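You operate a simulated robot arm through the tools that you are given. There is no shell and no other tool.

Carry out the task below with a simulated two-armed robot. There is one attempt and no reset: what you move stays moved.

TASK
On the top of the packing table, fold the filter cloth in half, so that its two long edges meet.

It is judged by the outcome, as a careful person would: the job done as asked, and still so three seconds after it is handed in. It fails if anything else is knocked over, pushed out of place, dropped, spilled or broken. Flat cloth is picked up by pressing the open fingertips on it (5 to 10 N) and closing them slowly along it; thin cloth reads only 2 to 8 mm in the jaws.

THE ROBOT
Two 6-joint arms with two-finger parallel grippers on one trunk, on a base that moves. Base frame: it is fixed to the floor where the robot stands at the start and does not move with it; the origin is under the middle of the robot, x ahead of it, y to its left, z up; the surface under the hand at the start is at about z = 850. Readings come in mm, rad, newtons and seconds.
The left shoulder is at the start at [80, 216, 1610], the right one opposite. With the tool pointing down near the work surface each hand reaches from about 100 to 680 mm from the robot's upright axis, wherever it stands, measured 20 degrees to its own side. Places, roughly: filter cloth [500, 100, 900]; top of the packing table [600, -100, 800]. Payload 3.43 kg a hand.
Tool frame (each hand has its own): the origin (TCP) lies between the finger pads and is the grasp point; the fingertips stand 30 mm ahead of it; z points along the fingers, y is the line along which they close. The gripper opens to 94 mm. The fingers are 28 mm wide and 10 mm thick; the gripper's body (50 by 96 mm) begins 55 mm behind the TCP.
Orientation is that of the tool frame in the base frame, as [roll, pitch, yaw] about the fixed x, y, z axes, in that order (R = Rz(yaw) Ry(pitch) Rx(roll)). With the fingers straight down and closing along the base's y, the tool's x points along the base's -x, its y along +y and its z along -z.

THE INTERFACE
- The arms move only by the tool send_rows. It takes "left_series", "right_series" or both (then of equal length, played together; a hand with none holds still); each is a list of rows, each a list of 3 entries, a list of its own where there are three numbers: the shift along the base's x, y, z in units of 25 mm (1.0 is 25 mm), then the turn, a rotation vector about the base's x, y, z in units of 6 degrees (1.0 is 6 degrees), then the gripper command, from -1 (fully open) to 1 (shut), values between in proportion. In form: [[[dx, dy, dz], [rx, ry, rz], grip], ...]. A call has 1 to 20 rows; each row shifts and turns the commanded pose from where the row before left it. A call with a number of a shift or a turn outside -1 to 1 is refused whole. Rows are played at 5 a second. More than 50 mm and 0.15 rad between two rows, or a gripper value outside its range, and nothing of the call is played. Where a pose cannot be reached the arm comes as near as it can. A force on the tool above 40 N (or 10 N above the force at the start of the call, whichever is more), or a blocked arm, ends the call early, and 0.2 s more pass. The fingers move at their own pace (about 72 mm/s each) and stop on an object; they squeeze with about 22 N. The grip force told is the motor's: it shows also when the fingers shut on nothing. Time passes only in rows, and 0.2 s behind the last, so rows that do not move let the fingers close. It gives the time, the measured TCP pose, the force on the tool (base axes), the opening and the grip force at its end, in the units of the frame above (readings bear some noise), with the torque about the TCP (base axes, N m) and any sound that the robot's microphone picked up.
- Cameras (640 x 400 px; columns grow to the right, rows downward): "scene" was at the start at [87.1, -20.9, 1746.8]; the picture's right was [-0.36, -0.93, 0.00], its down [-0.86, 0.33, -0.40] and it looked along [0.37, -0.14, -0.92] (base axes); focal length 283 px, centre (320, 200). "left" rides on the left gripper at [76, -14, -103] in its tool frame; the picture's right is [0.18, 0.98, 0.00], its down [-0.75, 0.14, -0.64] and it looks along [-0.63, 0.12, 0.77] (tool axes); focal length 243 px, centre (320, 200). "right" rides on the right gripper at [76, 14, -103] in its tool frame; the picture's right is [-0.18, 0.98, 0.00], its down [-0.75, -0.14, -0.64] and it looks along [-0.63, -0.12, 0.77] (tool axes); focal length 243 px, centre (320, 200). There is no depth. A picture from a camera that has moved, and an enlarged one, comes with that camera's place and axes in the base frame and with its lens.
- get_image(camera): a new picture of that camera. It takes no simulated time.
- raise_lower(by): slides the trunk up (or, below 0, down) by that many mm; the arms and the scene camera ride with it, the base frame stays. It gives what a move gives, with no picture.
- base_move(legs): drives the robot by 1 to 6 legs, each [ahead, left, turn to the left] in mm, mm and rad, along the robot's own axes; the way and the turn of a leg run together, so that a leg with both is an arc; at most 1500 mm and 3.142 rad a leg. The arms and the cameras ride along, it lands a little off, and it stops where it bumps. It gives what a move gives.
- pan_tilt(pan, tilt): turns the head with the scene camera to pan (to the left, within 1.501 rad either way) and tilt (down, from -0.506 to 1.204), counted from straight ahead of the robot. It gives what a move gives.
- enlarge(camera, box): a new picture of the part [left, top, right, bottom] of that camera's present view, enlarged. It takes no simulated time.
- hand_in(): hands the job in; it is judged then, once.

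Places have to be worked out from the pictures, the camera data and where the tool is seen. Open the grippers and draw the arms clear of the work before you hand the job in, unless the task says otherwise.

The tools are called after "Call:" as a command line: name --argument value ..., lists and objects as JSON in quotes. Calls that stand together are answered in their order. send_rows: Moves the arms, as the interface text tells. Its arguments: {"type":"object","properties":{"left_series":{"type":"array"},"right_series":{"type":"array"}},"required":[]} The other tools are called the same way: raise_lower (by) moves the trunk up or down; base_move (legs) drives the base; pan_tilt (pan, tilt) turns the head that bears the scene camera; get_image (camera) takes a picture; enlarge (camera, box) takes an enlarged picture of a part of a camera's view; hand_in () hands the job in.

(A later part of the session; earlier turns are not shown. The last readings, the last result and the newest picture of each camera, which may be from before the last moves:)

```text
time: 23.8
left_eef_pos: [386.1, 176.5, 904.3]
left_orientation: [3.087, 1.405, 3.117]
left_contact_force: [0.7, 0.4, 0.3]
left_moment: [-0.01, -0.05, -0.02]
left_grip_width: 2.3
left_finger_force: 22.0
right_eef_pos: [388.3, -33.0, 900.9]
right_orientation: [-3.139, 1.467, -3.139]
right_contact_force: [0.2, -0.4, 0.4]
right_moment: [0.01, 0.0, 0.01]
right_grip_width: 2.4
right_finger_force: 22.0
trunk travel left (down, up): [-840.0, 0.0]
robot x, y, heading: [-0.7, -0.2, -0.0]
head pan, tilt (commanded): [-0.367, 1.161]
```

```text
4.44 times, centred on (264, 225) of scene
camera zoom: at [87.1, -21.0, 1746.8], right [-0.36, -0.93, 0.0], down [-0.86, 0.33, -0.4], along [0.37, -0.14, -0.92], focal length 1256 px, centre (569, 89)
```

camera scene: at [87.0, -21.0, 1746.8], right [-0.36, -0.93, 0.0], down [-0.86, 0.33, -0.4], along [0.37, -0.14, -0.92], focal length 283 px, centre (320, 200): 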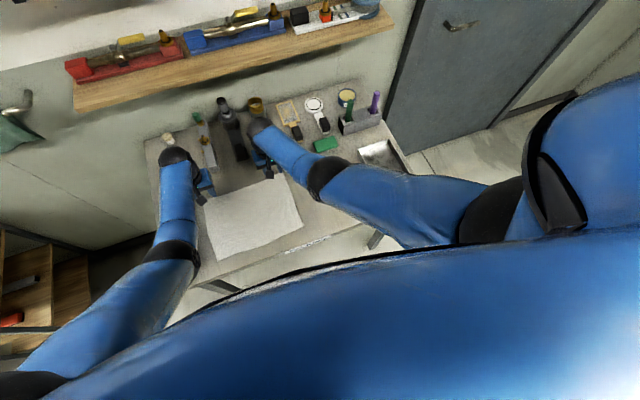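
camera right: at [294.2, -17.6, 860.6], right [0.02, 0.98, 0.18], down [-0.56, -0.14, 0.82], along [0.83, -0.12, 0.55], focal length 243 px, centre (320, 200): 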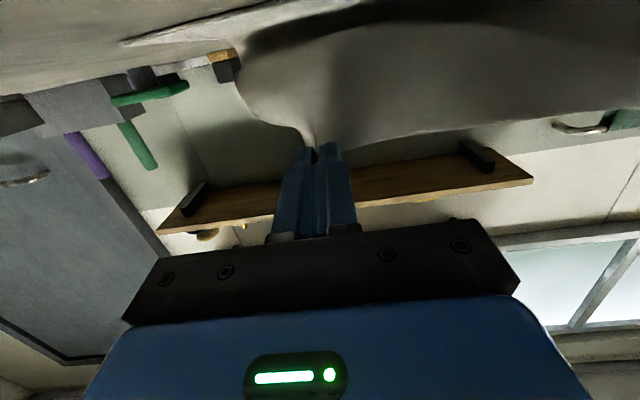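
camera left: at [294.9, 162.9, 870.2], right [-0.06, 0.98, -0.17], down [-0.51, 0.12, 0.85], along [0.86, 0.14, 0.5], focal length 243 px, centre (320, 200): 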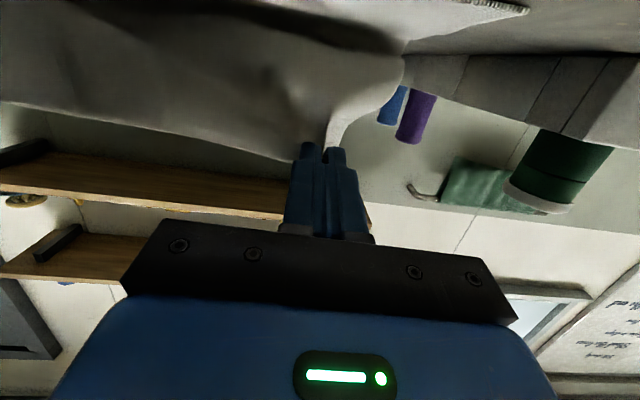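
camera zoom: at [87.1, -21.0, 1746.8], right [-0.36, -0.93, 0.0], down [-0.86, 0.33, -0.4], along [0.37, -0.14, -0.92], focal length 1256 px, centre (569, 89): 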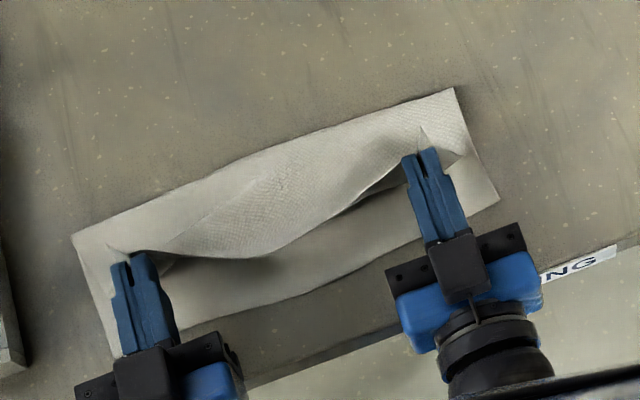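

Both hands moved as commanded. The upper layer now lies over the lower one, with its edge about 30 mm short of the front edge. I'll lower the hands another 22 mm while moving them to the target.

Call:
send_rows --left_series '[[[-0.3, -0.05, -0.25], [0, 0, 0], 1.0], [[-0.3, -0.05, -0.25], [0, 0, 0], 1.0], [[-0.3, -0.05, -0.25], [0, 0, 0], 1.0], [[0, 0, 0], [0, 0, 0], 1.0]]' --right_series '[[[-0.22, 0, -0.22], [0, 0, 0], 1.0], [[-0.22, 0, -0.22], [0, 0, 0], 1.0], [[-0.22, 0, -0.22], [0, 0, 0], 1.0], [[0, 0, 0], [0, 0, 0], 1.0]]'

Call:
enlarge --camera "scene" --box '[200, 180, 328, 270]'

Call:
get_image --camera "left"

Call:
get_image --camera "right"

```text
time: 24.8
left_eef_pos: [364.9, 171.4, 887.8]
left_orientation: [3.084, 1.404, 3.115]
left_contact_force: [0.1, -0.1, -0.1]
left_moment: [0.01, 0.01, -0.02]
left_grip_width: 2.2
left_finger_force: 21.9
right_eef_pos: [374.6, -33.3, 884.0]
right_orientation: [3.141, 1.464, -3.141]
right_contact_force: [0.1, 0.1, 0.0]
right_moment: [0.02, -0.03, 0.0]
right_grip_width: 2.3
right_finger_force: 22.4
trunk travel left (down, up): [-840.0, 0.0]
robot x, y, heading: [-3.6, -0.1, 0.003]
head pan, tilt (commanded): [-0.367, 1.161]
```

```text
4.44 times, centred on (264, 225) of scene
camera zoom: at [86.9, -21.0, 1746.8], right [-0.36, -0.93, 0.0], down [-0.86, 0.33, -0.4], along [0.37, -0.14, -0.92], focal length 1256 px, centre (569, 89)
```

zoom: 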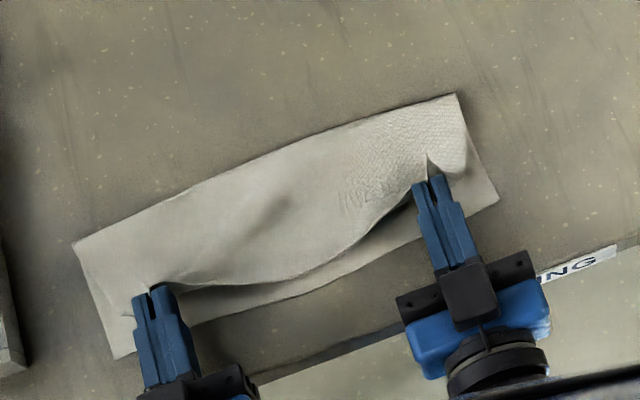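

```text
taken
camera left: at [251.0, 155.1, 828.7], right [-0.06, 0.98, -0.17], down [-0.51, 0.12, 0.85], along [0.86, 0.14, 0.5], focal length 243 px, centre (320, 200)
```

left: 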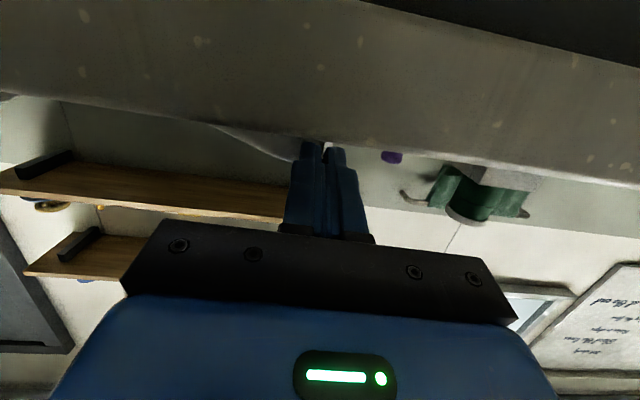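

```text
taken
camera right: at [263.1, -18.7, 819.8], right [0.02, 0.98, 0.18], down [-0.56, -0.14, 0.82], along [0.83, -0.12, 0.55], focal length 243 px, centre (320, 200)
```

right: 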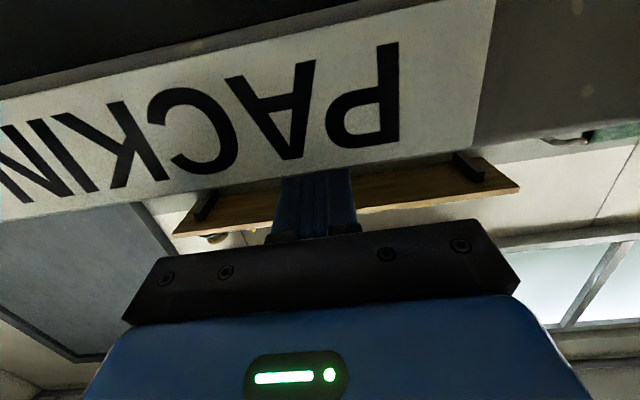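

The upper edge is now close to the front edge. The pinched corners are about 15 mm above the table with the flap standing upright. I'll lower them gently until they just touch.

Call:
send_rows --left_series '[[[-0.06, 0, -0.15], [0, 0, 0], 1.0], [[-0.06, 0, -0.15], [0, 0, 0], 1.0], [[0, 0, -0.1], [0, 0, 0], 1.0], [[0, 0, 0], [0, 0, 0], 1.0]]' --right_series '[[[-0.08, 0, -0.15], [0, 0, 0], 1.0], [[-0.08, 0, -0.15], [0, 0, 0], 1.0], [[0, 0, -0.1], [0, 0, 0], 1.0], [[0, 0, 0], [0, 0, 0], 1.0]]'

Call:
enlarge --camera "scene" --box '[200, 180, 328, 270]'

```text
time: 25.8
left_eef_pos: [360.8, 173.9, 876.4]
left_orientation: [3.089, 1.406, 3.119]
left_contact_force: [0.3, -0.4, -0.5]
left_moment: [0.03, 0.0, -0.03]
left_grip_width: 2.4
left_finger_force: 22.0
right_eef_pos: [370.4, -33.1, 874.0]
right_orientation: [-3.125, 1.466, -3.125]
right_contact_force: [0.2, -1.3, 2.9]
right_moment: [0.0, -0.08, -0.01]
right_grip_width: 2.3
right_finger_force: 21.6
trunk travel left (down, up): [-840.0, 0.0]
robot x, y, heading: [1.9, 0.6, -0.002]
head pan, tilt (commanded): [-0.367, 1.161]
```

```text
4.44 times, centred on (264, 225) of scene
camera zoom: at [86.4, -21.0, 1746.9], right [-0.36, -0.93, 0.0], down [-0.86, 0.33, -0.4], along [0.37, -0.14, -0.92], focal length 1256 px, centre (569, 89)
```

zoom: 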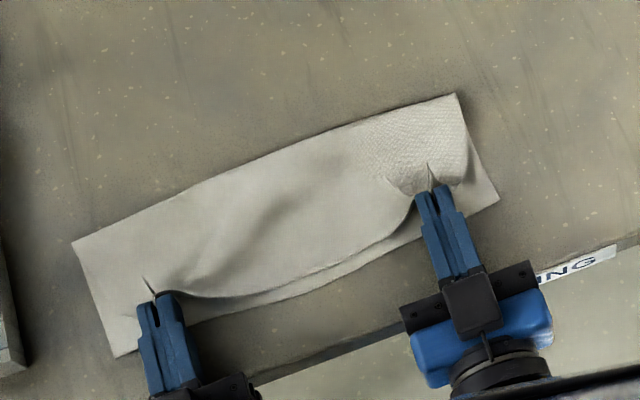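

The right hand is just touching at 2.9 N and the left is a couple of millimetres above. The upper edge's middle almost meets the front edge. I'll open both grippers slowly and look at how the corners settle.

Call:
send_rows --left_series '[[[0, 0, -0.05], [0, 0, 0], 1.0], [[0, 0, 0], [0, 0, 0], 0.9], [[0, 0, 0], [0, 0, 0], 0.8], [[0, 0, 0], [0, 0, 0], 0.7], [[0, 0, 0], [0, 0, 0], 0.6], [[0, 0, 0], [0, 0, 0], 0.5], [[0, 0, 0], [0, 0, 0], 0.5]]' --right_series '[[[0, 0, 0], [0, 0, 0], 1.0], [[0, 0, 0], [0, 0, 0], 0.9], [[0, 0, 0], [0, 0, 0], 0.8], [[0, 0, 0], [0, 0, 0], 0.7], [[0, 0, 0], [0, 0, 0], 0.6], [[0, 0, 0], [0, 0, 0], 0.5], [[0, 0, 0], [0, 0, 0], 0.5]]'

Call:
enlarge --camera "scene" --box '[200, 180, 328, 270]'

```text
time: 27.4
left_eef_pos: [361.2, 173.1, 875.3]
left_orientation: [3.087, 1.404, 3.116]
left_contact_force: [1.2, 0.3, -0.1]
left_moment: [0.0, -0.02, 0.01]
left_grip_width: 23.6
left_finger_force: 0.1
right_eef_pos: [369.2, -32.7, 873.7]
right_orientation: [-3.135, 1.466, -3.136]
right_contact_force: [-1.0, 0.5, -1.1]
right_moment: [-0.02, 0.01, -0.02]
right_grip_width: 23.5
right_finger_force: 0.1
trunk travel left (down, up): [-840.0, 0.0]
robot x, y, heading: [-2.5, -0.6, -0.001]
head pan, tilt (commanded): [-0.367, 1.161]
```

```text
4.44 times, centred on (264, 225) of scene
camera zoom: at [86.9, -20.9, 1746.8], right [-0.36, -0.93, 0.0], down [-0.86, 0.33, -0.4], along [0.37, -0.14, -0.92], focal length 1256 px, centre (569, 89)
```

zoom: 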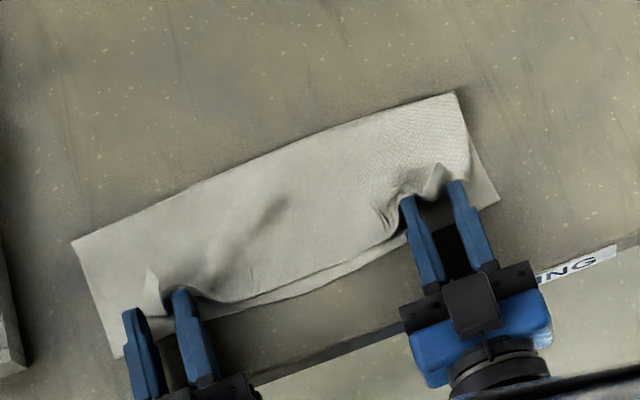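

The cloth is released but the corner flaps still stand against the fingertips. I'll look closer at both corners.

Call:
enlarge --camera "scene" --box '[208, 215, 264, 255]'

Call:
enlarge --camera "scene" --box '[264, 195, 320, 235]'

```text
10.00 times, centred on (236, 235) of scene
camera zoom: at [86.9, -20.9, 1746.8], right [-0.36, -0.93, 0.0], down [-0.86, 0.33, -0.4], along [0.37, -0.14, -0.92], focal length 2827 px, centre (1160, -150)
```

zoom: 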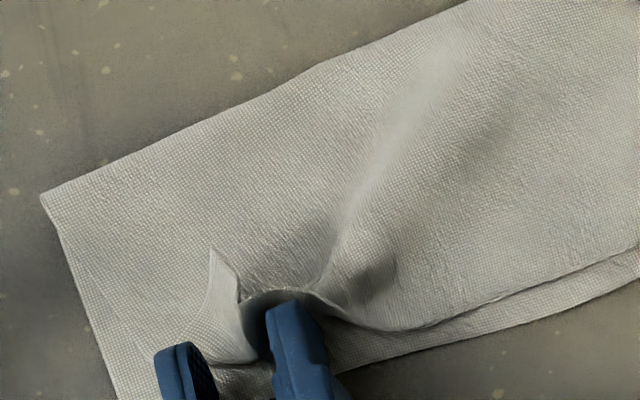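

```text
10.00 times, centred on (292, 215) of scene
camera zoom: at [86.9, -20.9, 1746.8], right [-0.36, -0.93, 0.0], down [-0.86, 0.33, -0.4], along [0.37, -0.14, -0.92], focal length 2827 px, centre (600, 50)
```

zoom: 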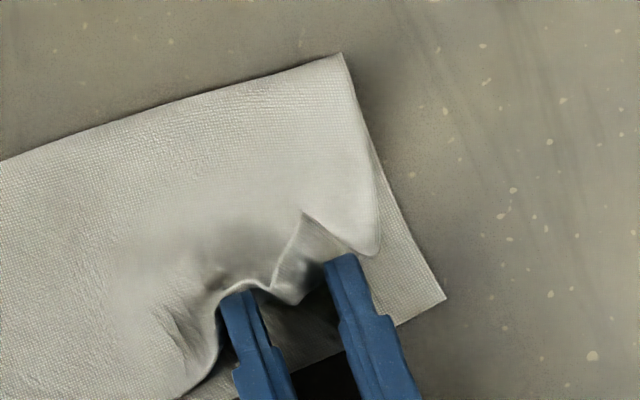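

At each end the corner tip leans inward over the upper layer, and the rest of the edge is nearly in place. I'll retract the fingers straight back toward the robot, rise clear and look again before unfolding the tips.

Call:
send_rows --left_series '[[[-0.3, 0, 0], [0, 0, 0], 0.5], [[-0.4, 0, 0.05], [0, 0, 0], 0.5], [[-0.4, 0, 0.1], [0, 0, 0], 0.5], [[-0.2, 0, 0.6], [0, 0.5, 0], 0.5], [[0, 0, 0.9], [0, 1, 0], 0.5], [[0, 0, 0.9], [0, 1, 0], 0.5], [[0, 0, 0.9], [0, 1, 0], 0.5], [[0, 0, 0.9], [0, 1, 0], 0.5], [[0, 0, 0.5], [0, 1, 0], 0.5], [[0, 0, 0], [0, 0, 0], 0.5]]' --right_series '[[[-0.3, 0, 0], [0, 0, 0], 0.5], [[-0.4, 0, 0.05], [0, 0, 0], 0.5], [[-0.4, 0, 0.1], [0, 0, 0], 0.5], [[-0.2, 0, 0.6], [0, 0.5, 0], 0.5], [[0, 0, 0.9], [0, 1, 0], 0.5], [[0, 0, 0.9], [0, 1, 0], 0.5], [[0, 0, 0.9], [0, 1, 0], 0.5], [[0, 0, 0.9], [0, 1, 0], 0.5], [[0, 0, 0.5], [0, 1, 0], 0.5], [[0, 0, 0], [0, 0, 0], 0.5]]'

Call:
enlarge --camera "scene" --box '[200, 180, 328, 270]'

Call:
get_image --camera "scene"

```text
time: 28.4
left_eef_pos: [328.7, 172.9, 897.5]
left_orientation: [3.088, 1.358, 3.119]
left_contact_force: [-0.5, 0.1, -0.1]
left_moment: [0.03, 0.01, 0.0]
left_grip_width: 23.7
left_finger_force: 0.0
right_eef_pos: [364.8, -64.2, 897.6]
right_orientation: [3.133, 1.429, 2.991]
right_contact_force: [-0.4, 0.8, -0.7]
right_moment: [-0.01, 0.02, 0.02]
right_grip_width: 23.6
right_finger_force: 0.2
trunk travel left (down, up): [-840.0, 0.0]
robot x, y, heading: [-0.7, 1.7, 0.004]
head pan, tilt (commanded): [-0.367, 1.161]
stopped in row 5 (right hand): the arm was blocked; the commanded pose is now the measured one
```

```text
4.44 times, centred on (264, 225) of scene
camera zoom: at [85.5, -21.7, 1750.9], right [-0.36, -0.93, 0.0], down [-0.86, 0.33, -0.4], along [0.37, -0.14, -0.92], focal length 1256 px, centre (569, 89)
```

zoom: 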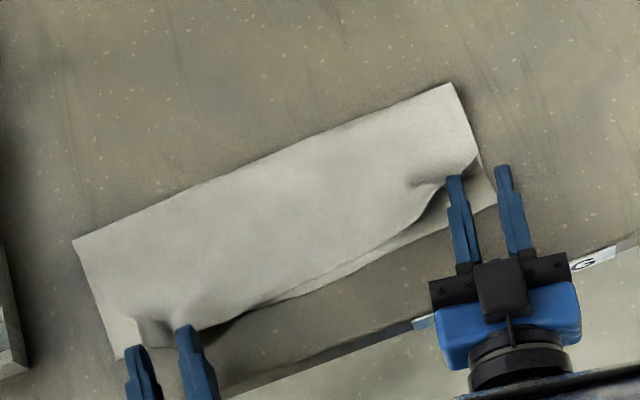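

```text
taken
camera scene: at [85.5, -21.7, 1750.9], right [-0.36, -0.93, 0.0], down [-0.86, 0.33, -0.4], along [0.37, -0.14, -0.92], focal length 283 px, centre (320, 200)
```

scene: 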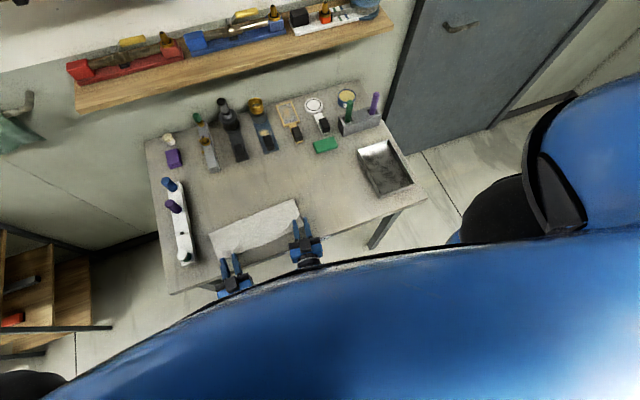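

The right arm was blocked while retreating, probably by the robot's own body, since the tool shows no force. I'll lift the right hand straight up while straightening it, which moves the wrist forward and away from the body. I'll start with a short move.

Call:
send_rows --right_series '[[[0, 0, 0.5], [0, 0.3, 0], 0.5], [[0, 0, 0.8], [0, 0.7, 0], 0.5], [[0, 0, 0], [0, 0, 0], 0.5]]'

Call:
get_image --camera "scene"

```text
time: 29.2
left_eef_pos: [329.9, 172.8, 893.0]
left_orientation: [3.091, 1.355, 3.123]
left_contact_force: [0.0, 0.2, 0.5]
left_moment: [0.01, 0.03, 0.01]
left_grip_width: 23.4
left_finger_force: 0.1
right_eef_pos: [365.2, -62.6, 925.7]
right_orientation: [-3.101, 1.321, 3.04]
right_contact_force: [-0.3, -0.2, 0.5]
right_moment: [-0.01, 0.01, 0.02]
right_grip_width: 23.4
right_finger_force: 0.0
trunk travel left (down, up): [-840.0, 0.0]
robot x, y, heading: [0.4, 0.5, 0.002]
head pan, tilt (commanded): [-0.367, 1.161]
```

```text
taken
camera scene: at [86.7, -20.9, 1747.2], right [-0.36, -0.93, 0.0], down [-0.86, 0.33, -0.4], along [0.37, -0.14, -0.92], focal length 283 px, centre (320, 200)
```

scene: 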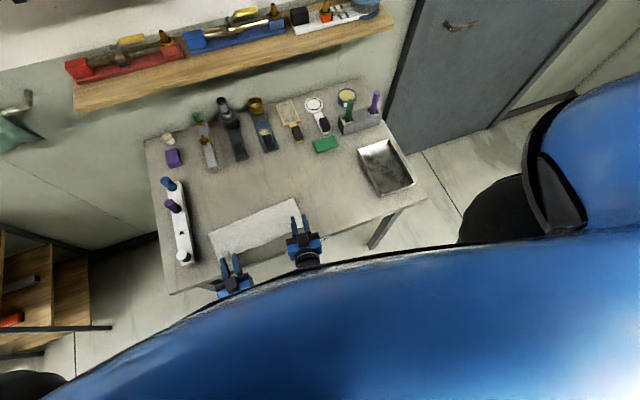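

The right hand is free again and the scene camera is back at its usual height. I'll raise both hands and straighten them further, well clear of the cloth.

Call:
send_rows --left_series '[[[0, 0, 0.8], [0, 0.6, 0], 0.5], [[0, 0, 0.8], [0, 1, 0], 0.5], [[0, 0, 0.8], [0, 1, 0], 0.5], [[0, 0, 0.8], [0, 1, 0], 0.5], [[0, 0, 0.5], [0, 1, 0], 0.5], [[0, 0, 0], [0, 1, 0], 0.5], [[0, 0, 0], [0, 0, 0], 0.5]]' --right_series '[[[0, 0, 0.8], [0, 0.6, 0], 0.5], [[0, 0, 0.8], [0, 1, 0], 0.5], [[0, 0, 0.8], [0, 1, 0], 0.5], [[0, 0, 0.4], [0, 1, 0], 0.5], [[0, 0, 0], [0, 1, 0], 0.5], [[0, 0, 0], [0, 1, 0], 0.5], [[0, 0, 0], [0, 0, 0], 0.5]]'

Call:
enlarge --camera "scene" --box '[200, 180, 328, 270]'

Call:
get_image --camera "left"

Call:
get_image --camera "right"

```text
time: 30.8
left_eef_pos: [328.8, 172.1, 986.1]
left_orientation: [3.107, 0.768, 3.136]
left_contact_force: [-0.6, -0.1, 0.2]
left_moment: [0.01, 0.03, 0.02]
left_grip_width: 23.6
left_finger_force: 0.0
right_eef_pos: [364.9, -64.3, 995.8]
right_orientation: [-3.025, 0.735, 3.109]
right_contact_force: [0.1, -0.5, -0.1]
right_moment: [0.0, -0.01, 0.0]
right_grip_width: 23.6
right_finger_force: 0.0
trunk travel left (down, up): [-840.0, 0.0]
robot x, y, heading: [1.4, -0.4, 0.001]
head pan, tilt (commanded): [-0.367, 1.161]
```

```text
4.44 times, centred on (264, 225) of scene
camera zoom: at [87.2, -20.7, 1746.8], right [-0.36, -0.93, 0.0], down [-0.86, 0.33, -0.4], along [0.37, -0.14, -0.92], focal length 1256 px, centre (569, 89)
```

zoom: 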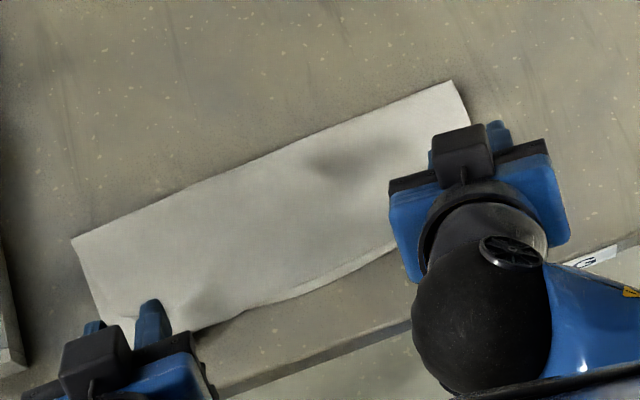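

```text
taken
camera left: at [204.1, 154.7, 1006.6], right [-0.15, 0.98, -0.1], down [0.09, 0.12, 0.99], along [0.98, 0.14, -0.11], focal length 243 px, centre (320, 200)
```

left: 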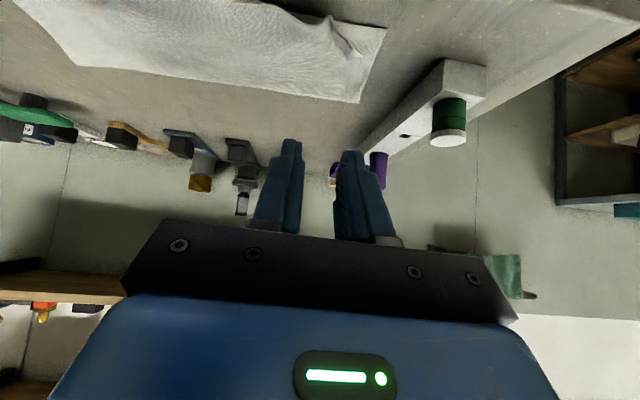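

```text
taken
camera right: at [241.3, -33.2, 1019.8], right [0.25, 0.97, 0.04], down [0.12, -0.07, 0.99], along [0.96, -0.24, -0.13], focal length 243 px, centre (320, 200)
```

right: 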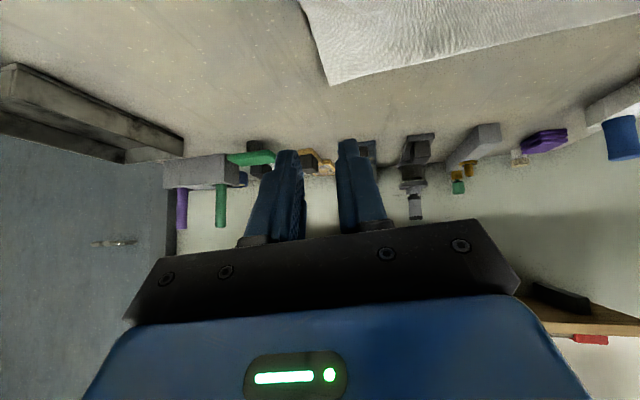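

The folded cloth looks fairly flat now. I'll move the hands outward and up, clear of the view, to inspect the result.

Call:
send_rows --left_series '[[[0, 0, 0.8], [0, 1, 0], 0.5], [[0, 0.3, 0.8], [0, 1, 0], 0.5], [[0, 0.6, 0.8], [0, 1, 0], 0.5], [[0, 0.6, 0.6], [0, 1, 0], 0.5], [[0, 0.6, 0.4], [0, 1, 0], 0.5], [[0, 0.6, 0], [0, 1, 0], 0.5], [[0, 0.6, 0], [0, 1, 0], 0.5], [[0, 0, 0], [0, 0, 0], 0.5]]' --right_series '[[[0, 0, 0.8], [0, 1, 0], 0.5], [[0, -0.8, 0.8], [0, 1, 0], 0.5], [[0, -0.8, 0.4], [0, 1, 0], 0.5], [[0, -0.8, 0], [0, 1, 0], 0.5], [[0, -0.8, 0], [0, 1, 0], 0.5], [[0, -0.8, 0], [0, 1, 0], 0.5], [[0, -0.8, 0], [0, 1, 0], 0.5], [[0, 0, 0], [0, 0, 0], 0.5]]'

Call:
enlarge --camera "scene" --box '[200, 190, 312, 260]'

Call:
get_image --camera "left"

Call:
get_image --camera "right"

```text
time: 32.6
left_eef_pos: [328.9, 255.5, 1059.5]
left_orientation: [3.11, 0.039, 3.137]
left_contact_force: [0.2, 0.3, 0.2]
left_moment: [0.0, 0.04, -0.03]
left_grip_width: 23.3
left_finger_force: 0.0
left hand out of reach, approached as far as the arm can: row 7
right_eef_pos: [366.0, -185.8, 1036.7]
right_orientation: [-3.003, 0.006, 3.119]
right_contact_force: [0.2, 0.3, 0.1]
right_moment: [-0.02, 0.0, -0.01]
right_grip_width: 23.6
right_finger_force: 0.0
right hand out of reach, approached as far as the arm can: row 7
trunk travel left (down, up): [-840.0, 0.0]
robot x, y, heading: [1.6, 0.4, -0.004]
head pan, tilt (commanded): [-0.367, 1.161]
```

```text
5.71 times, centred on (256, 225) of scene
camera zoom: at [86.5, -20.9, 1746.9], right [-0.36, -0.93, 0.0], down [-0.86, 0.33, -0.4], along [0.37, -0.14, -0.92], focal length 1615 px, centre (686, 57)
```

zoom: 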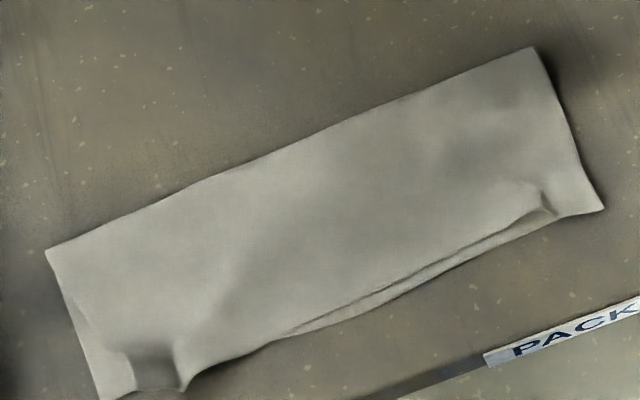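

```text
taken
camera left: at [247.3, 238.9, 1158.2], right [-0.18, 0.98, 0.02], down [0.73, 0.12, 0.68], along [0.66, 0.14, -0.74], focal length 243 px, centre (320, 200)
```

left: 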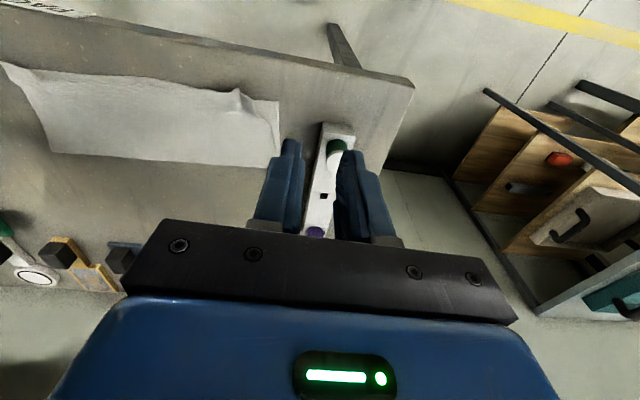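

```text
taken
camera right: at [287.4, -155.5, 1136.7], right [0.21, 0.97, -0.13], down [0.75, -0.07, 0.66], along [0.63, -0.24, -0.74], focal length 243 px, centre (320, 200)
```

right: 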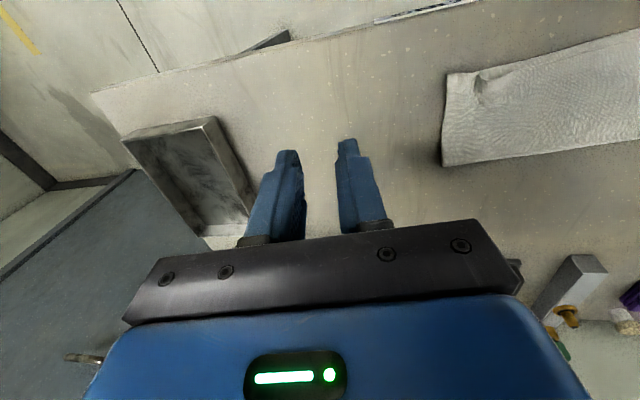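

The flaps opened outward and the cloth is now folded almost edge to edge, with a small pleat near each pinched corner. I'll look closer at the corners and the front edge.

Call:
enlarge --camera "scene" --box '[200, 225, 256, 265]'

Call:
enlarge --camera "scene" --box '[256, 195, 312, 235]'

Call:
enlarge --camera "left" --box '[0, 40, 320, 200]'

Call:
enlarge --camera "right" --box '[400, 20, 640, 180]'

```text
10.00 times, centred on (228, 245) of scene
camera zoom: at [86.5, -20.9, 1746.9], right [-0.36, -0.93, 0.0], down [-0.86, 0.33, -0.4], along [0.37, -0.14, -0.92], focal length 2827 px, centre (1240, -250)
```

zoom: 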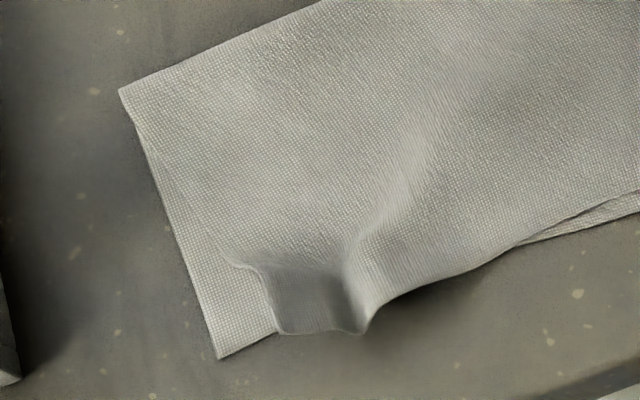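

```text
10.00 times, centred on (284, 215) of scene
camera zoom: at [86.5, -20.9, 1746.9], right [-0.36, -0.93, 0.0], down [-0.86, 0.33, -0.4], along [0.37, -0.14, -0.92], focal length 2827 px, centre (680, 50)
```

zoom: 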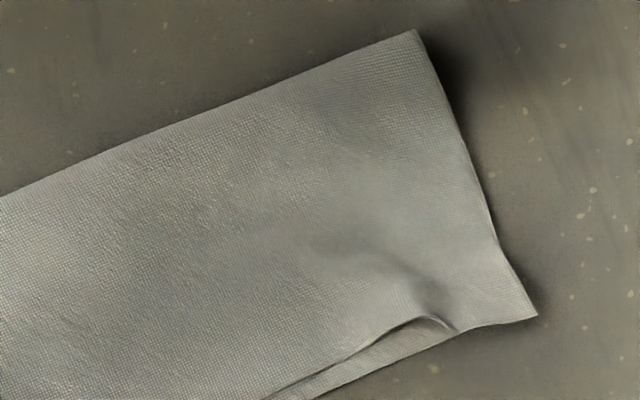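

```text
2.00 times, centred on (160, 120) of left
camera zoom: at [247.3, 238.9, 1158.2], right [-0.18, 0.98, 0.02], down [0.73, 0.12, 0.68], along [0.66, 0.14, -0.74], focal length 485 px, centre (640, 360)
```

zoom: 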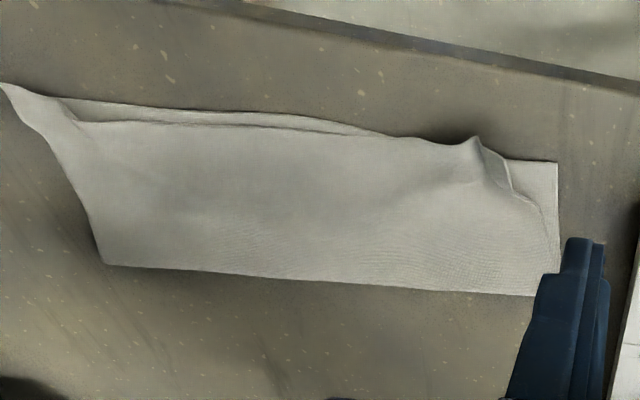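

```text
2.50 times, centred on (520, 100) of right
camera zoom: at [287.4, -155.5, 1136.7], right [0.21, 0.97, -0.13], down [0.75, -0.07, 0.66], along [0.63, -0.24, -0.74], focal length 606 px, centre (-180, 450)
```

zoom: 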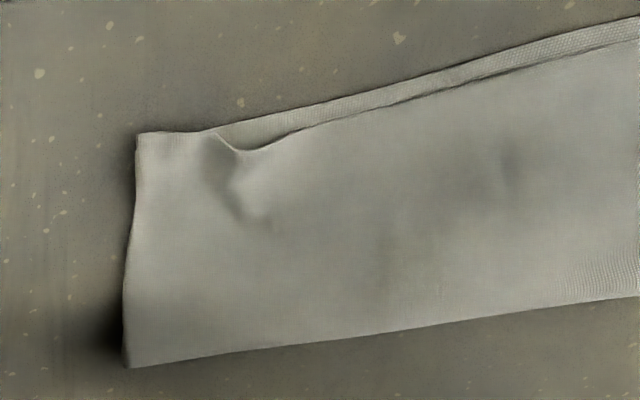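

The right corner lies on its partner. The left upper corner is pulled about 20 mm inward by a pleat near y≈169. To smooth it, I'll bring the left hand over the pleat with the fingers on either side of it, then press lightly and spread them. First I'll position it above.

Call:
send_rows --left_series '[[[0.3, -0.48, 0], [-0.3, 0.37, 0], 0.5], [[0.3, -0.48, -0.4], [0, 0, 0], 0.5], [[0.3, -0.48, -0.7], [0, 0, 0], 0.5], [[0.3, -0.48, -0.8], [0, 0, 0], 0.5], [[0.3, -0.48, -0.8], [0, 0, 0], 0.5], [[0.3, -0.48, -0.8], [0, 0, 0], 0.5], [[0.32, -0.48, -0.8], [0, 0, 0], 0.5], [[0, 0, -0.6], [0, 0, 0], 0.5], [[0, 0, 0], [0, 0, 0], 0.5]]'

Call:
get_image --camera "left"

Call:
enlarge --camera "left" --box '[200, 60, 440, 210]'

```text
time: 34.6
left_eef_pos: [377.9, 170.5, 921.7]
left_orientation: [3.141, -0.001, 3.138]
left_contact_force: [0.0, -0.2, 0.5]
left_moment: [-0.03, -0.01, -0.02]
left_grip_width: 23.1
left_finger_force: 0.1
left hand out of reach, approached as far as the arm can: row 1
right_eef_pos: [363.7, -185.7, 1036.5]
right_orientation: [-3.002, 0.01, 3.117]
right_contact_force: [-0.8, -0.3, 0.0]
right_moment: [-0.02, 0.0, -0.01]
right_grip_width: 23.6
right_finger_force: 0.0
trunk travel left (down, up): [-840.0, 0.0]
robot x, y, heading: [-0.9, -2.2, 0.003]
head pan, tilt (commanded): [-0.367, 1.161]
```

```text
taken
camera left: at [301.8, 156.9, 1024.4], right [-0.18, 0.98, 0.0], down [0.75, 0.14, 0.64], along [0.63, 0.12, -0.77], focal length 243 px, centre (320, 200)
```

left: 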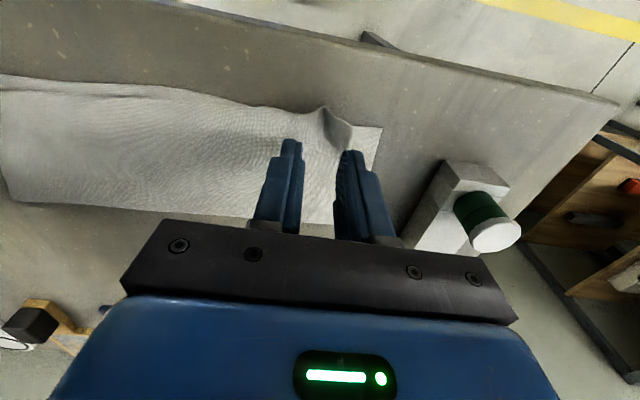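

```text
2.67 times, centred on (320, 135) of left
camera zoom: at [301.8, 156.9, 1024.4], right [-0.18, 0.98, 0.0], down [0.75, 0.14, 0.64], along [0.63, 0.12, -0.77], focal length 647 px, centre (320, 373)
```

zoom: 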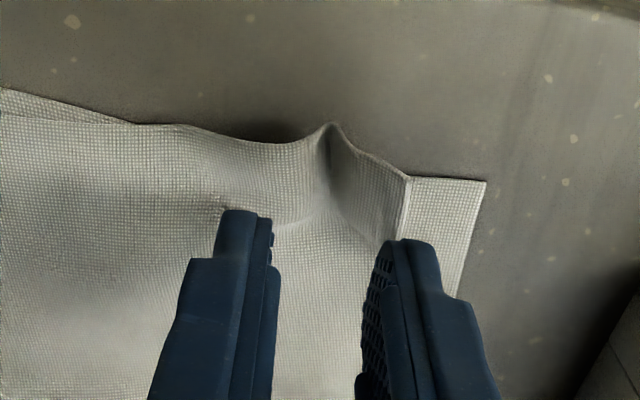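

The close view shows the pleat crest at y≈170. The upper corner is at about [369, 195], against the lower corner at about [367, 217]. I'll shift 4 mm forward, widen the gap to about 26 mm to straddle the pleat, and descend.

Call:
send_rows --left_series '[[[0.16, 0.03, -0.4], [0, 0, 0], 0.45], [[0, 0, -0.5], [0, 0, 0], 0.45], [[0, 0, -0.4], [0, 0, 0], 0.45], [[0, 0, 0], [0, 0, 0], 0.45]]'

Call:
enlarge --camera "left" --box '[200, 30, 440, 180]'

```text
time: 35.6
left_eef_pos: [382.4, 172.7, 890.1]
left_orientation: [3.141, -0.003, 3.139]
left_contact_force: [0.5, 0.4, -0.6]
left_moment: [-0.01, 0.0, -0.02]
left_grip_width: 26.0
left_finger_force: 0.1
right_eef_pos: [365.4, -186.4, 1036.2]
right_orientation: [-3.001, 0.01, 3.116]
right_contact_force: [0.1, -0.7, 0.3]
right_moment: [0.05, -0.01, -0.01]
right_grip_width: 23.5
right_finger_force: 0.1
trunk travel left (down, up): [-840.0, 0.0]
robot x, y, heading: [2.4, 0.6, -0.001]
head pan, tilt (commanded): [-0.367, 1.161]
```

```text
2.67 times, centred on (320, 105) of left
camera zoom: at [306.5, 158.2, 993.0], right [-0.18, 0.98, 0.0], down [0.75, 0.14, 0.64], along [0.63, 0.12, -0.77], focal length 647 px, centre (320, 453)
```

zoom: 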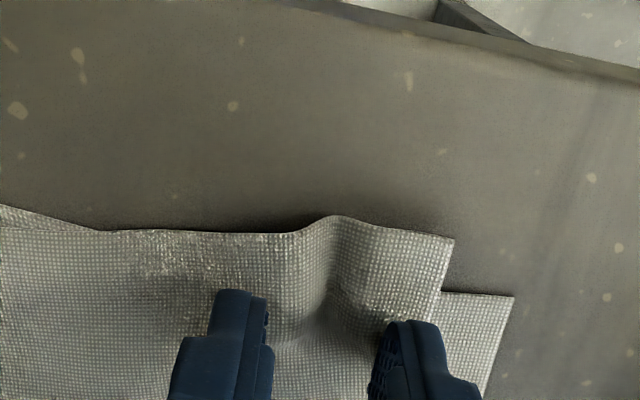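

Now the upper edge near the left overhangs the lower front edge slightly, while its corner is still about 20 mm inward in y. I'll lower gently until the fingertips press on the cloth on both sides of the pleat.

Call:
send_rows --left_series '[[[0, 0, -0.1], [0, 0, 0], 0.45], [[0, 0, -0.08], [0, 0, 0], 0.45], [[0, 0, 0], [0, 0, 0], 0.45]]'

Call:
enlarge --camera "left" --box '[200, 30, 440, 180]'

```text
time: 36.4
left_eef_pos: [383.2, 173.3, 886.6]
left_orientation: [3.141, -0.001, 3.139]
left_contact_force: [-0.3, 0.0, 0.2]
left_moment: [0.01, 0.01, -0.01]
left_grip_width: 25.8
left_finger_force: 0.0
right_eef_pos: [365.0, -186.8, 1037.9]
right_orientation: [-3.002, 0.01, 3.116]
right_contact_force: [1.2, 0.2, 0.8]
right_moment: [-0.04, 0.02, -0.01]
right_grip_width: 23.3
right_finger_force: 0.0
trunk travel left (down, up): [-840.0, 0.0]
robot x, y, heading: [3.2, -1.4, 0.004]
head pan, tilt (commanded): [-0.367, 1.161]
```

```text
2.67 times, centred on (320, 105) of left
camera zoom: at [305.9, 158.8, 988.4], right [-0.18, 0.98, 0.0], down [0.76, 0.14, 0.64], along [0.63, 0.12, -0.77], focal length 647 px, centre (320, 453)
```

zoom: 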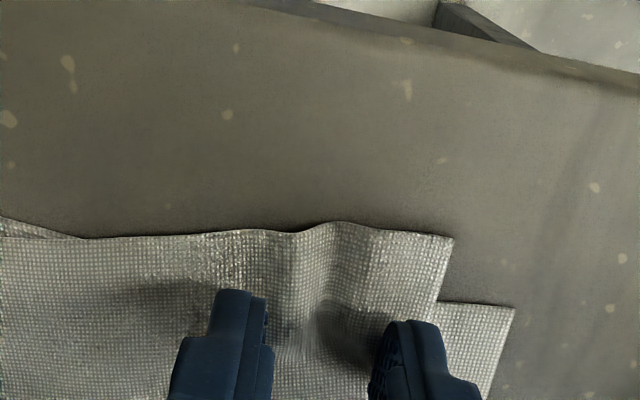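

There's no force yet and the pleat is flattening. I'll go down a bit more until contact is felt.

Call:
send_rows --left_series '[[[0, 0, -0.06], [0, 0, 0], 0.45], [[0, 0, -0.04], [0, 0, 0], 0.45], [[0, 0, 0], [0, 0, 0], 0.45]]'

```text
time: 37.2
left_eef_pos: [383.4, 173.7, 882.4]
left_orientation: [-3.14, -0.001, 3.138]
left_contact_force: [0.4, 0.6, 1.9]
left_moment: [0.03, 0.01, 0.02]
left_grip_width: 26.1
left_finger_force: 0.1
right_eef_pos: [366.1, -186.4, 1038.2]
right_orientation: [-3.001, 0.009, 3.117]
right_contact_force: [-0.1, 0.1, -0.6]
right_moment: [0.02, -0.01, -0.03]
right_grip_width: 23.2
right_finger_force: 0.0
trunk travel left (down, up): [-840.0, 0.0]
robot x, y, heading: [1.0, 3.3, -0.001]
head pan, tilt (commanded): [-0.367, 1.161]
```

Contact is at about 2 N. I'll press slightly more and spread the fingers by about 10 mm, moving the hand outward at half that rate so the inner finger stays put. Then I'll check.

Call:
send_rows --left_series '[[[0, 0, -0.03], [0, 0, 0], 0.45], [[0, 0, 0], [0, 0, 0], 0.45], [[0, 0.04, 0], [0, 0, 0], 0.407], [[0, 0.04, 0], [0, 0, 0], 0.365], [[0, 0.04, 0], [0, 0, 0], 0.322], [[0, 0.04, 0], [0, 0, 0], 0.28], [[0, 0.04, 0], [0, 0, 0], 0.237], [[0, 0, 0], [0, 0, 0], 0.237]]'

Call:
enlarge --camera "left" --box '[200, 30, 440, 180]'

Call:
enlarge --camera "scene" --box '[200, 190, 312, 260]'

```text
time: 39.0
left_eef_pos: [384.1, 176.9, 882.4]
left_orientation: [-3.141, -0.002, 3.138]
left_contact_force: [-0.4, -0.4, 2.4]
left_moment: [0.02, -0.01, 0.01]
left_grip_width: 35.6
left_finger_force: 0.0
right_eef_pos: [363.2, -184.6, 1037.1]
right_orientation: [-3.002, 0.01, 3.117]
right_contact_force: [0.3, 0.1, -0.1]
right_moment: [0.02, -0.01, -0.02]
right_grip_width: 23.4
right_finger_force: 0.0
trunk travel left (down, up): [-840.0, 0.0]
robot x, y, heading: [0.9, 1.6, 0.008]
head pan, tilt (commanded): [-0.367, 1.161]
```

```text
2.67 times, centred on (320, 105) of left
camera zoom: at [306.8, 163.0, 986.1], right [-0.18, 0.98, 0.0], down [0.76, 0.14, 0.64], along [0.63, 0.12, -0.77], focal length 647 px, centre (320, 453)
```

zoom: 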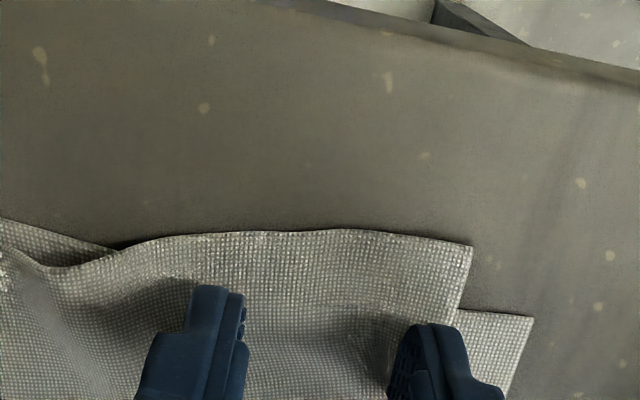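

```text
5.71 times, centred on (256, 225) of scene
camera zoom: at [86.9, -21.0, 1746.8], right [-0.36, -0.93, 0.0], down [-0.86, 0.33, -0.4], along [0.37, -0.14, -0.92], focal length 1615 px, centre (686, 57)
```

zoom: 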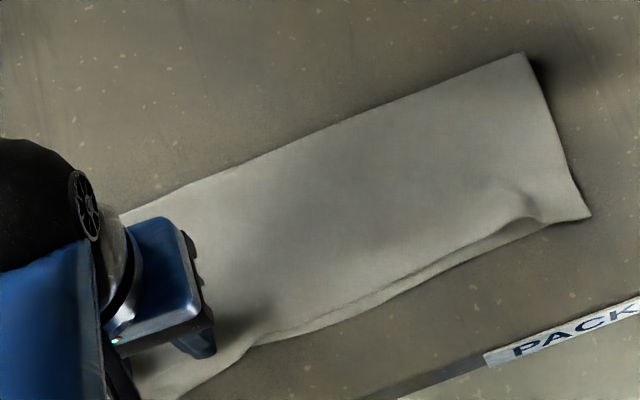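

The spread moved both layers together by about 8 mm in y, so it doesn't shift one against the other. However, the upper layer now overhangs the lower edge by about 14 mm at the left, so I can pinch only that overhang and reposition the corner. First I'll lift off and look.

Call:
send_rows --left_series '[[[0, 0, 0.3], [0, 0, 0], 0.237], [[0, 0, 0.8], [0, 0, 0], 0.4], [[0, 0, 0.8], [0, 0, 0], 0.5], [[-0.5, 0, 0.4], [0, 0, 0], 0.55], [[-0.5, 0, 0], [0, 0, 0], 0.55], [[0, 0, 0], [0, 0, 0], 0.55]]'

Call:
get_image --camera "left"

Call:
enlarge --camera "scene" --box '[200, 190, 312, 260]'

```text
time: 40.4
left_eef_pos: [358.5, 176.2, 942.1]
left_orientation: [-3.14, 0.0, 3.138]
left_contact_force: [-0.7, -0.4, 1.2]
left_moment: [0.0, -0.02, 0.01]
left_grip_width: 21.4
left_finger_force: 0.1
right_eef_pos: [365.5, -185.4, 1037.2]
right_orientation: [-3.001, 0.008, 3.117]
right_contact_force: [0.3, 0.6, -0.9]
right_moment: [0.01, -0.03, 0.05]
right_grip_width: 23.4
right_finger_force: 0.1
trunk travel left (down, up): [-840.0, 0.0]
robot x, y, heading: [-1.7, -0.5, 0.0]
head pan, tilt (commanded): [-0.367, 1.161]
```

```text
taken
camera left: at [282.2, 162.6, 1044.1], right [-0.18, 0.98, 0.0], down [0.76, 0.14, 0.64], along [0.63, 0.12, -0.77], focal length 243 px, centre (320, 200)
```

left: 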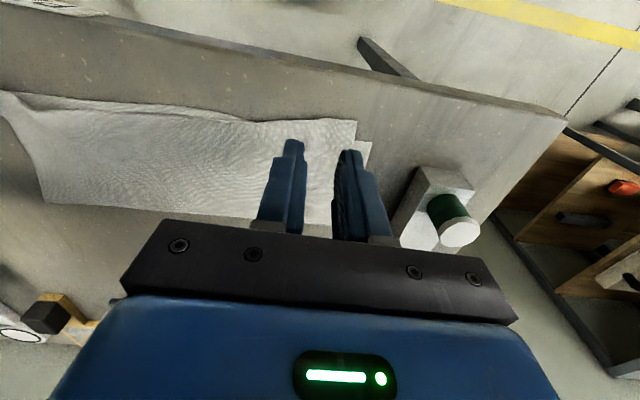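

```text
5.71 times, centred on (256, 225) of scene
camera zoom: at [87.3, -21.0, 1746.8], right [-0.36, -0.93, 0.0], down [-0.86, 0.33, -0.4], along [0.37, -0.14, -0.92], focal length 1615 px, centre (686, 57)
```

zoom: 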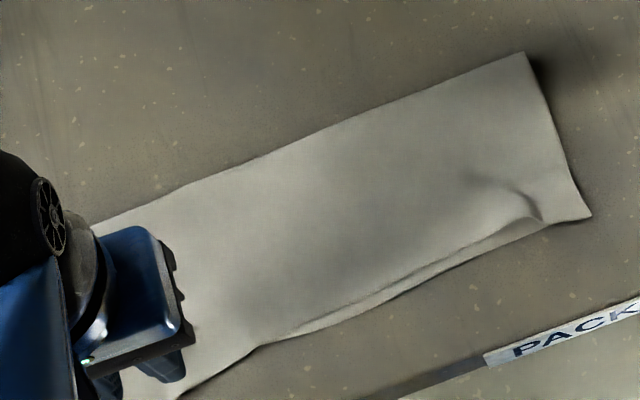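

I'll enlarge the left camera's view of the left corner to plan the small re-pinch.

Call:
enlarge --camera "left" --box '[180, 70, 420, 220]'

Call:
enlarge --camera "left" --box '[0, 60, 240, 210]'

```text
2.67 times, centred on (300, 145) of left
camera zoom: at [282.2, 162.6, 1044.1], right [-0.18, 0.98, 0.0], down [0.76, 0.14, 0.64], along [0.63, 0.12, -0.77], focal length 647 px, centre (373, 347)
```

zoom: 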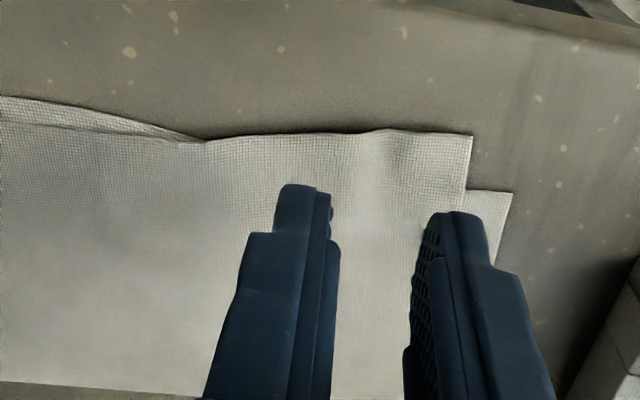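

```text
2.67 times, centred on (120, 135) of left
camera zoom: at [282.2, 162.6, 1044.1], right [-0.18, 0.98, 0.0], down [0.76, 0.14, 0.64], along [0.63, 0.12, -0.77], focal length 647 px, centre (853, 373)
```

zoom: 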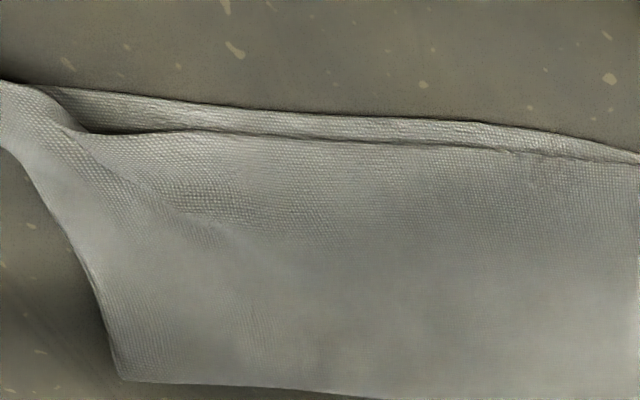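

At the left, the upper corner A is at about [352, 207] and the lower corner D at about [368.5, 225.5]. The overhang strip is x 352 to 366 around y=190. I'll move over that strip with a narrow 16 mm gap and come down close to it.

Call:
send_rows --left_series '[[[-0.3, 0.5, 0], [0, 0, 0], 0.66], [[0, 0.05, -0.6], [0, 0, 0], 0.66], [[0, 0, -0.7], [0, 0, 0], 0.66], [[0, 0, -0.6], [0, 0, 0], 0.66], [[0, 0, -0.3], [0, 0, 0], 0.66], [[0, 0, 0], [0, 0, 0], 0.66]]'

Call:
enlarge --camera "left" --box '[200, 30, 440, 180]'

```text
time: 41.8
left_eef_pos: [351.3, 191.1, 885.7]
left_orientation: [3.141, 0.0, 3.137]
left_contact_force: [0.6, -0.1, -0.8]
left_moment: [0.02, -0.04, -0.02]
left_grip_width: 16.0
left_finger_force: 0.1
right_eef_pos: [365.5, -185.4, 1037.6]
right_orientation: [-3.003, 0.009, 3.118]
right_contact_force: [-0.1, 0.2, -0.3]
right_moment: [-0.02, -0.03, -0.02]
right_grip_width: 23.2
right_finger_force: 0.0
trunk travel left (down, up): [-840.0, 0.0]
robot x, y, heading: [0.6, -2.9, -0.004]
head pan, tilt (commanded): [-0.367, 1.161]
```

```text
2.67 times, centred on (320, 105) of left
camera zoom: at [274.8, 176.9, 988.7], right [-0.18, 0.98, 0.0], down [0.76, 0.14, 0.64], along [0.63, 0.12, -0.77], focal length 647 px, centre (320, 453)
```

zoom: 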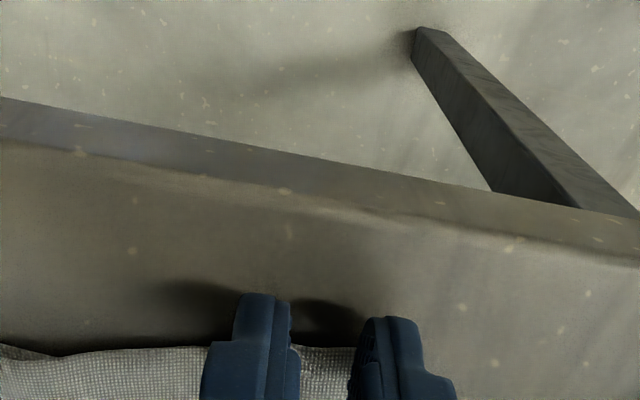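

The fingers overlap the overhang strip by about 11 mm and stay clear of the lower layer. I'll lower to light contact.

Call:
send_rows --left_series '[[[0, 0, -0.1], [0, 0, 0], 0.66], [[0, 0, -0.06], [0, 0, 0], 0.66], [[0, 0, -0.03], [0, 0, 0], 0.66], [[0, 0, 0], [0, 0, 0], 0.66]]'

```text
time: 42.8
left_eef_pos: [350.9, 191.0, 881.4]
left_orientation: [3.14, 0.001, 3.138]
left_contact_force: [1.8, 1.3, 11.3]
left_moment: [0.08, -0.17, 0.02]
left_grip_width: 15.9
left_finger_force: 0.0
right_eef_pos: [365.4, -186.0, 1037.8]
right_orientation: [-3.003, 0.009, 3.118]
right_contact_force: [-0.1, 0.0, 0.1]
right_moment: [0.0, -0.02, -0.01]
right_grip_width: 23.6
right_finger_force: 0.0
trunk travel left (down, up): [-840.0, 0.0]
robot x, y, heading: [0.7, 0.4, -0.004]
head pan, tilt (commanded): [-0.367, 1.161]
```

The contact is 11 N with the load at the cloth-side edge of the fingers, so they may be touching the doubled layer. I'll lift slightly, shift 3 mm back and press again more lightly.

Call:
send_rows --left_series '[[[0, 0, 0.12], [0, 0, 0], 0.66], [[-0.12, 0, 0], [0, 0, 0], 0.66], [[0, 0, -0.09], [0, 0, 0], 0.66], [[0, 0, 0], [0, 0, 0], 0.66]]'

```text
time: 43.8
left_eef_pos: [346.8, 190.3, 881.6]
left_orientation: [-3.14, -0.001, 3.138]
left_contact_force: [-1.8, -0.1, 4.8]
left_moment: [0.01, -0.01, 0.0]
left_grip_width: 16.2
left_finger_force: 0.1
right_eef_pos: [364.0, -185.7, 1037.8]
right_orientation: [-3.0, 0.009, 3.118]
right_contact_force: [-0.1, 0.1, 0.1]
right_moment: [0.01, -0.01, 0.01]
right_grip_width: 23.6
right_finger_force: 0.0
trunk travel left (down, up): [-840.0, 0.0]
robot x, y, heading: [-1.5, 2.2, -0.0]
head pan, tilt (commanded): [-0.367, 1.161]
```

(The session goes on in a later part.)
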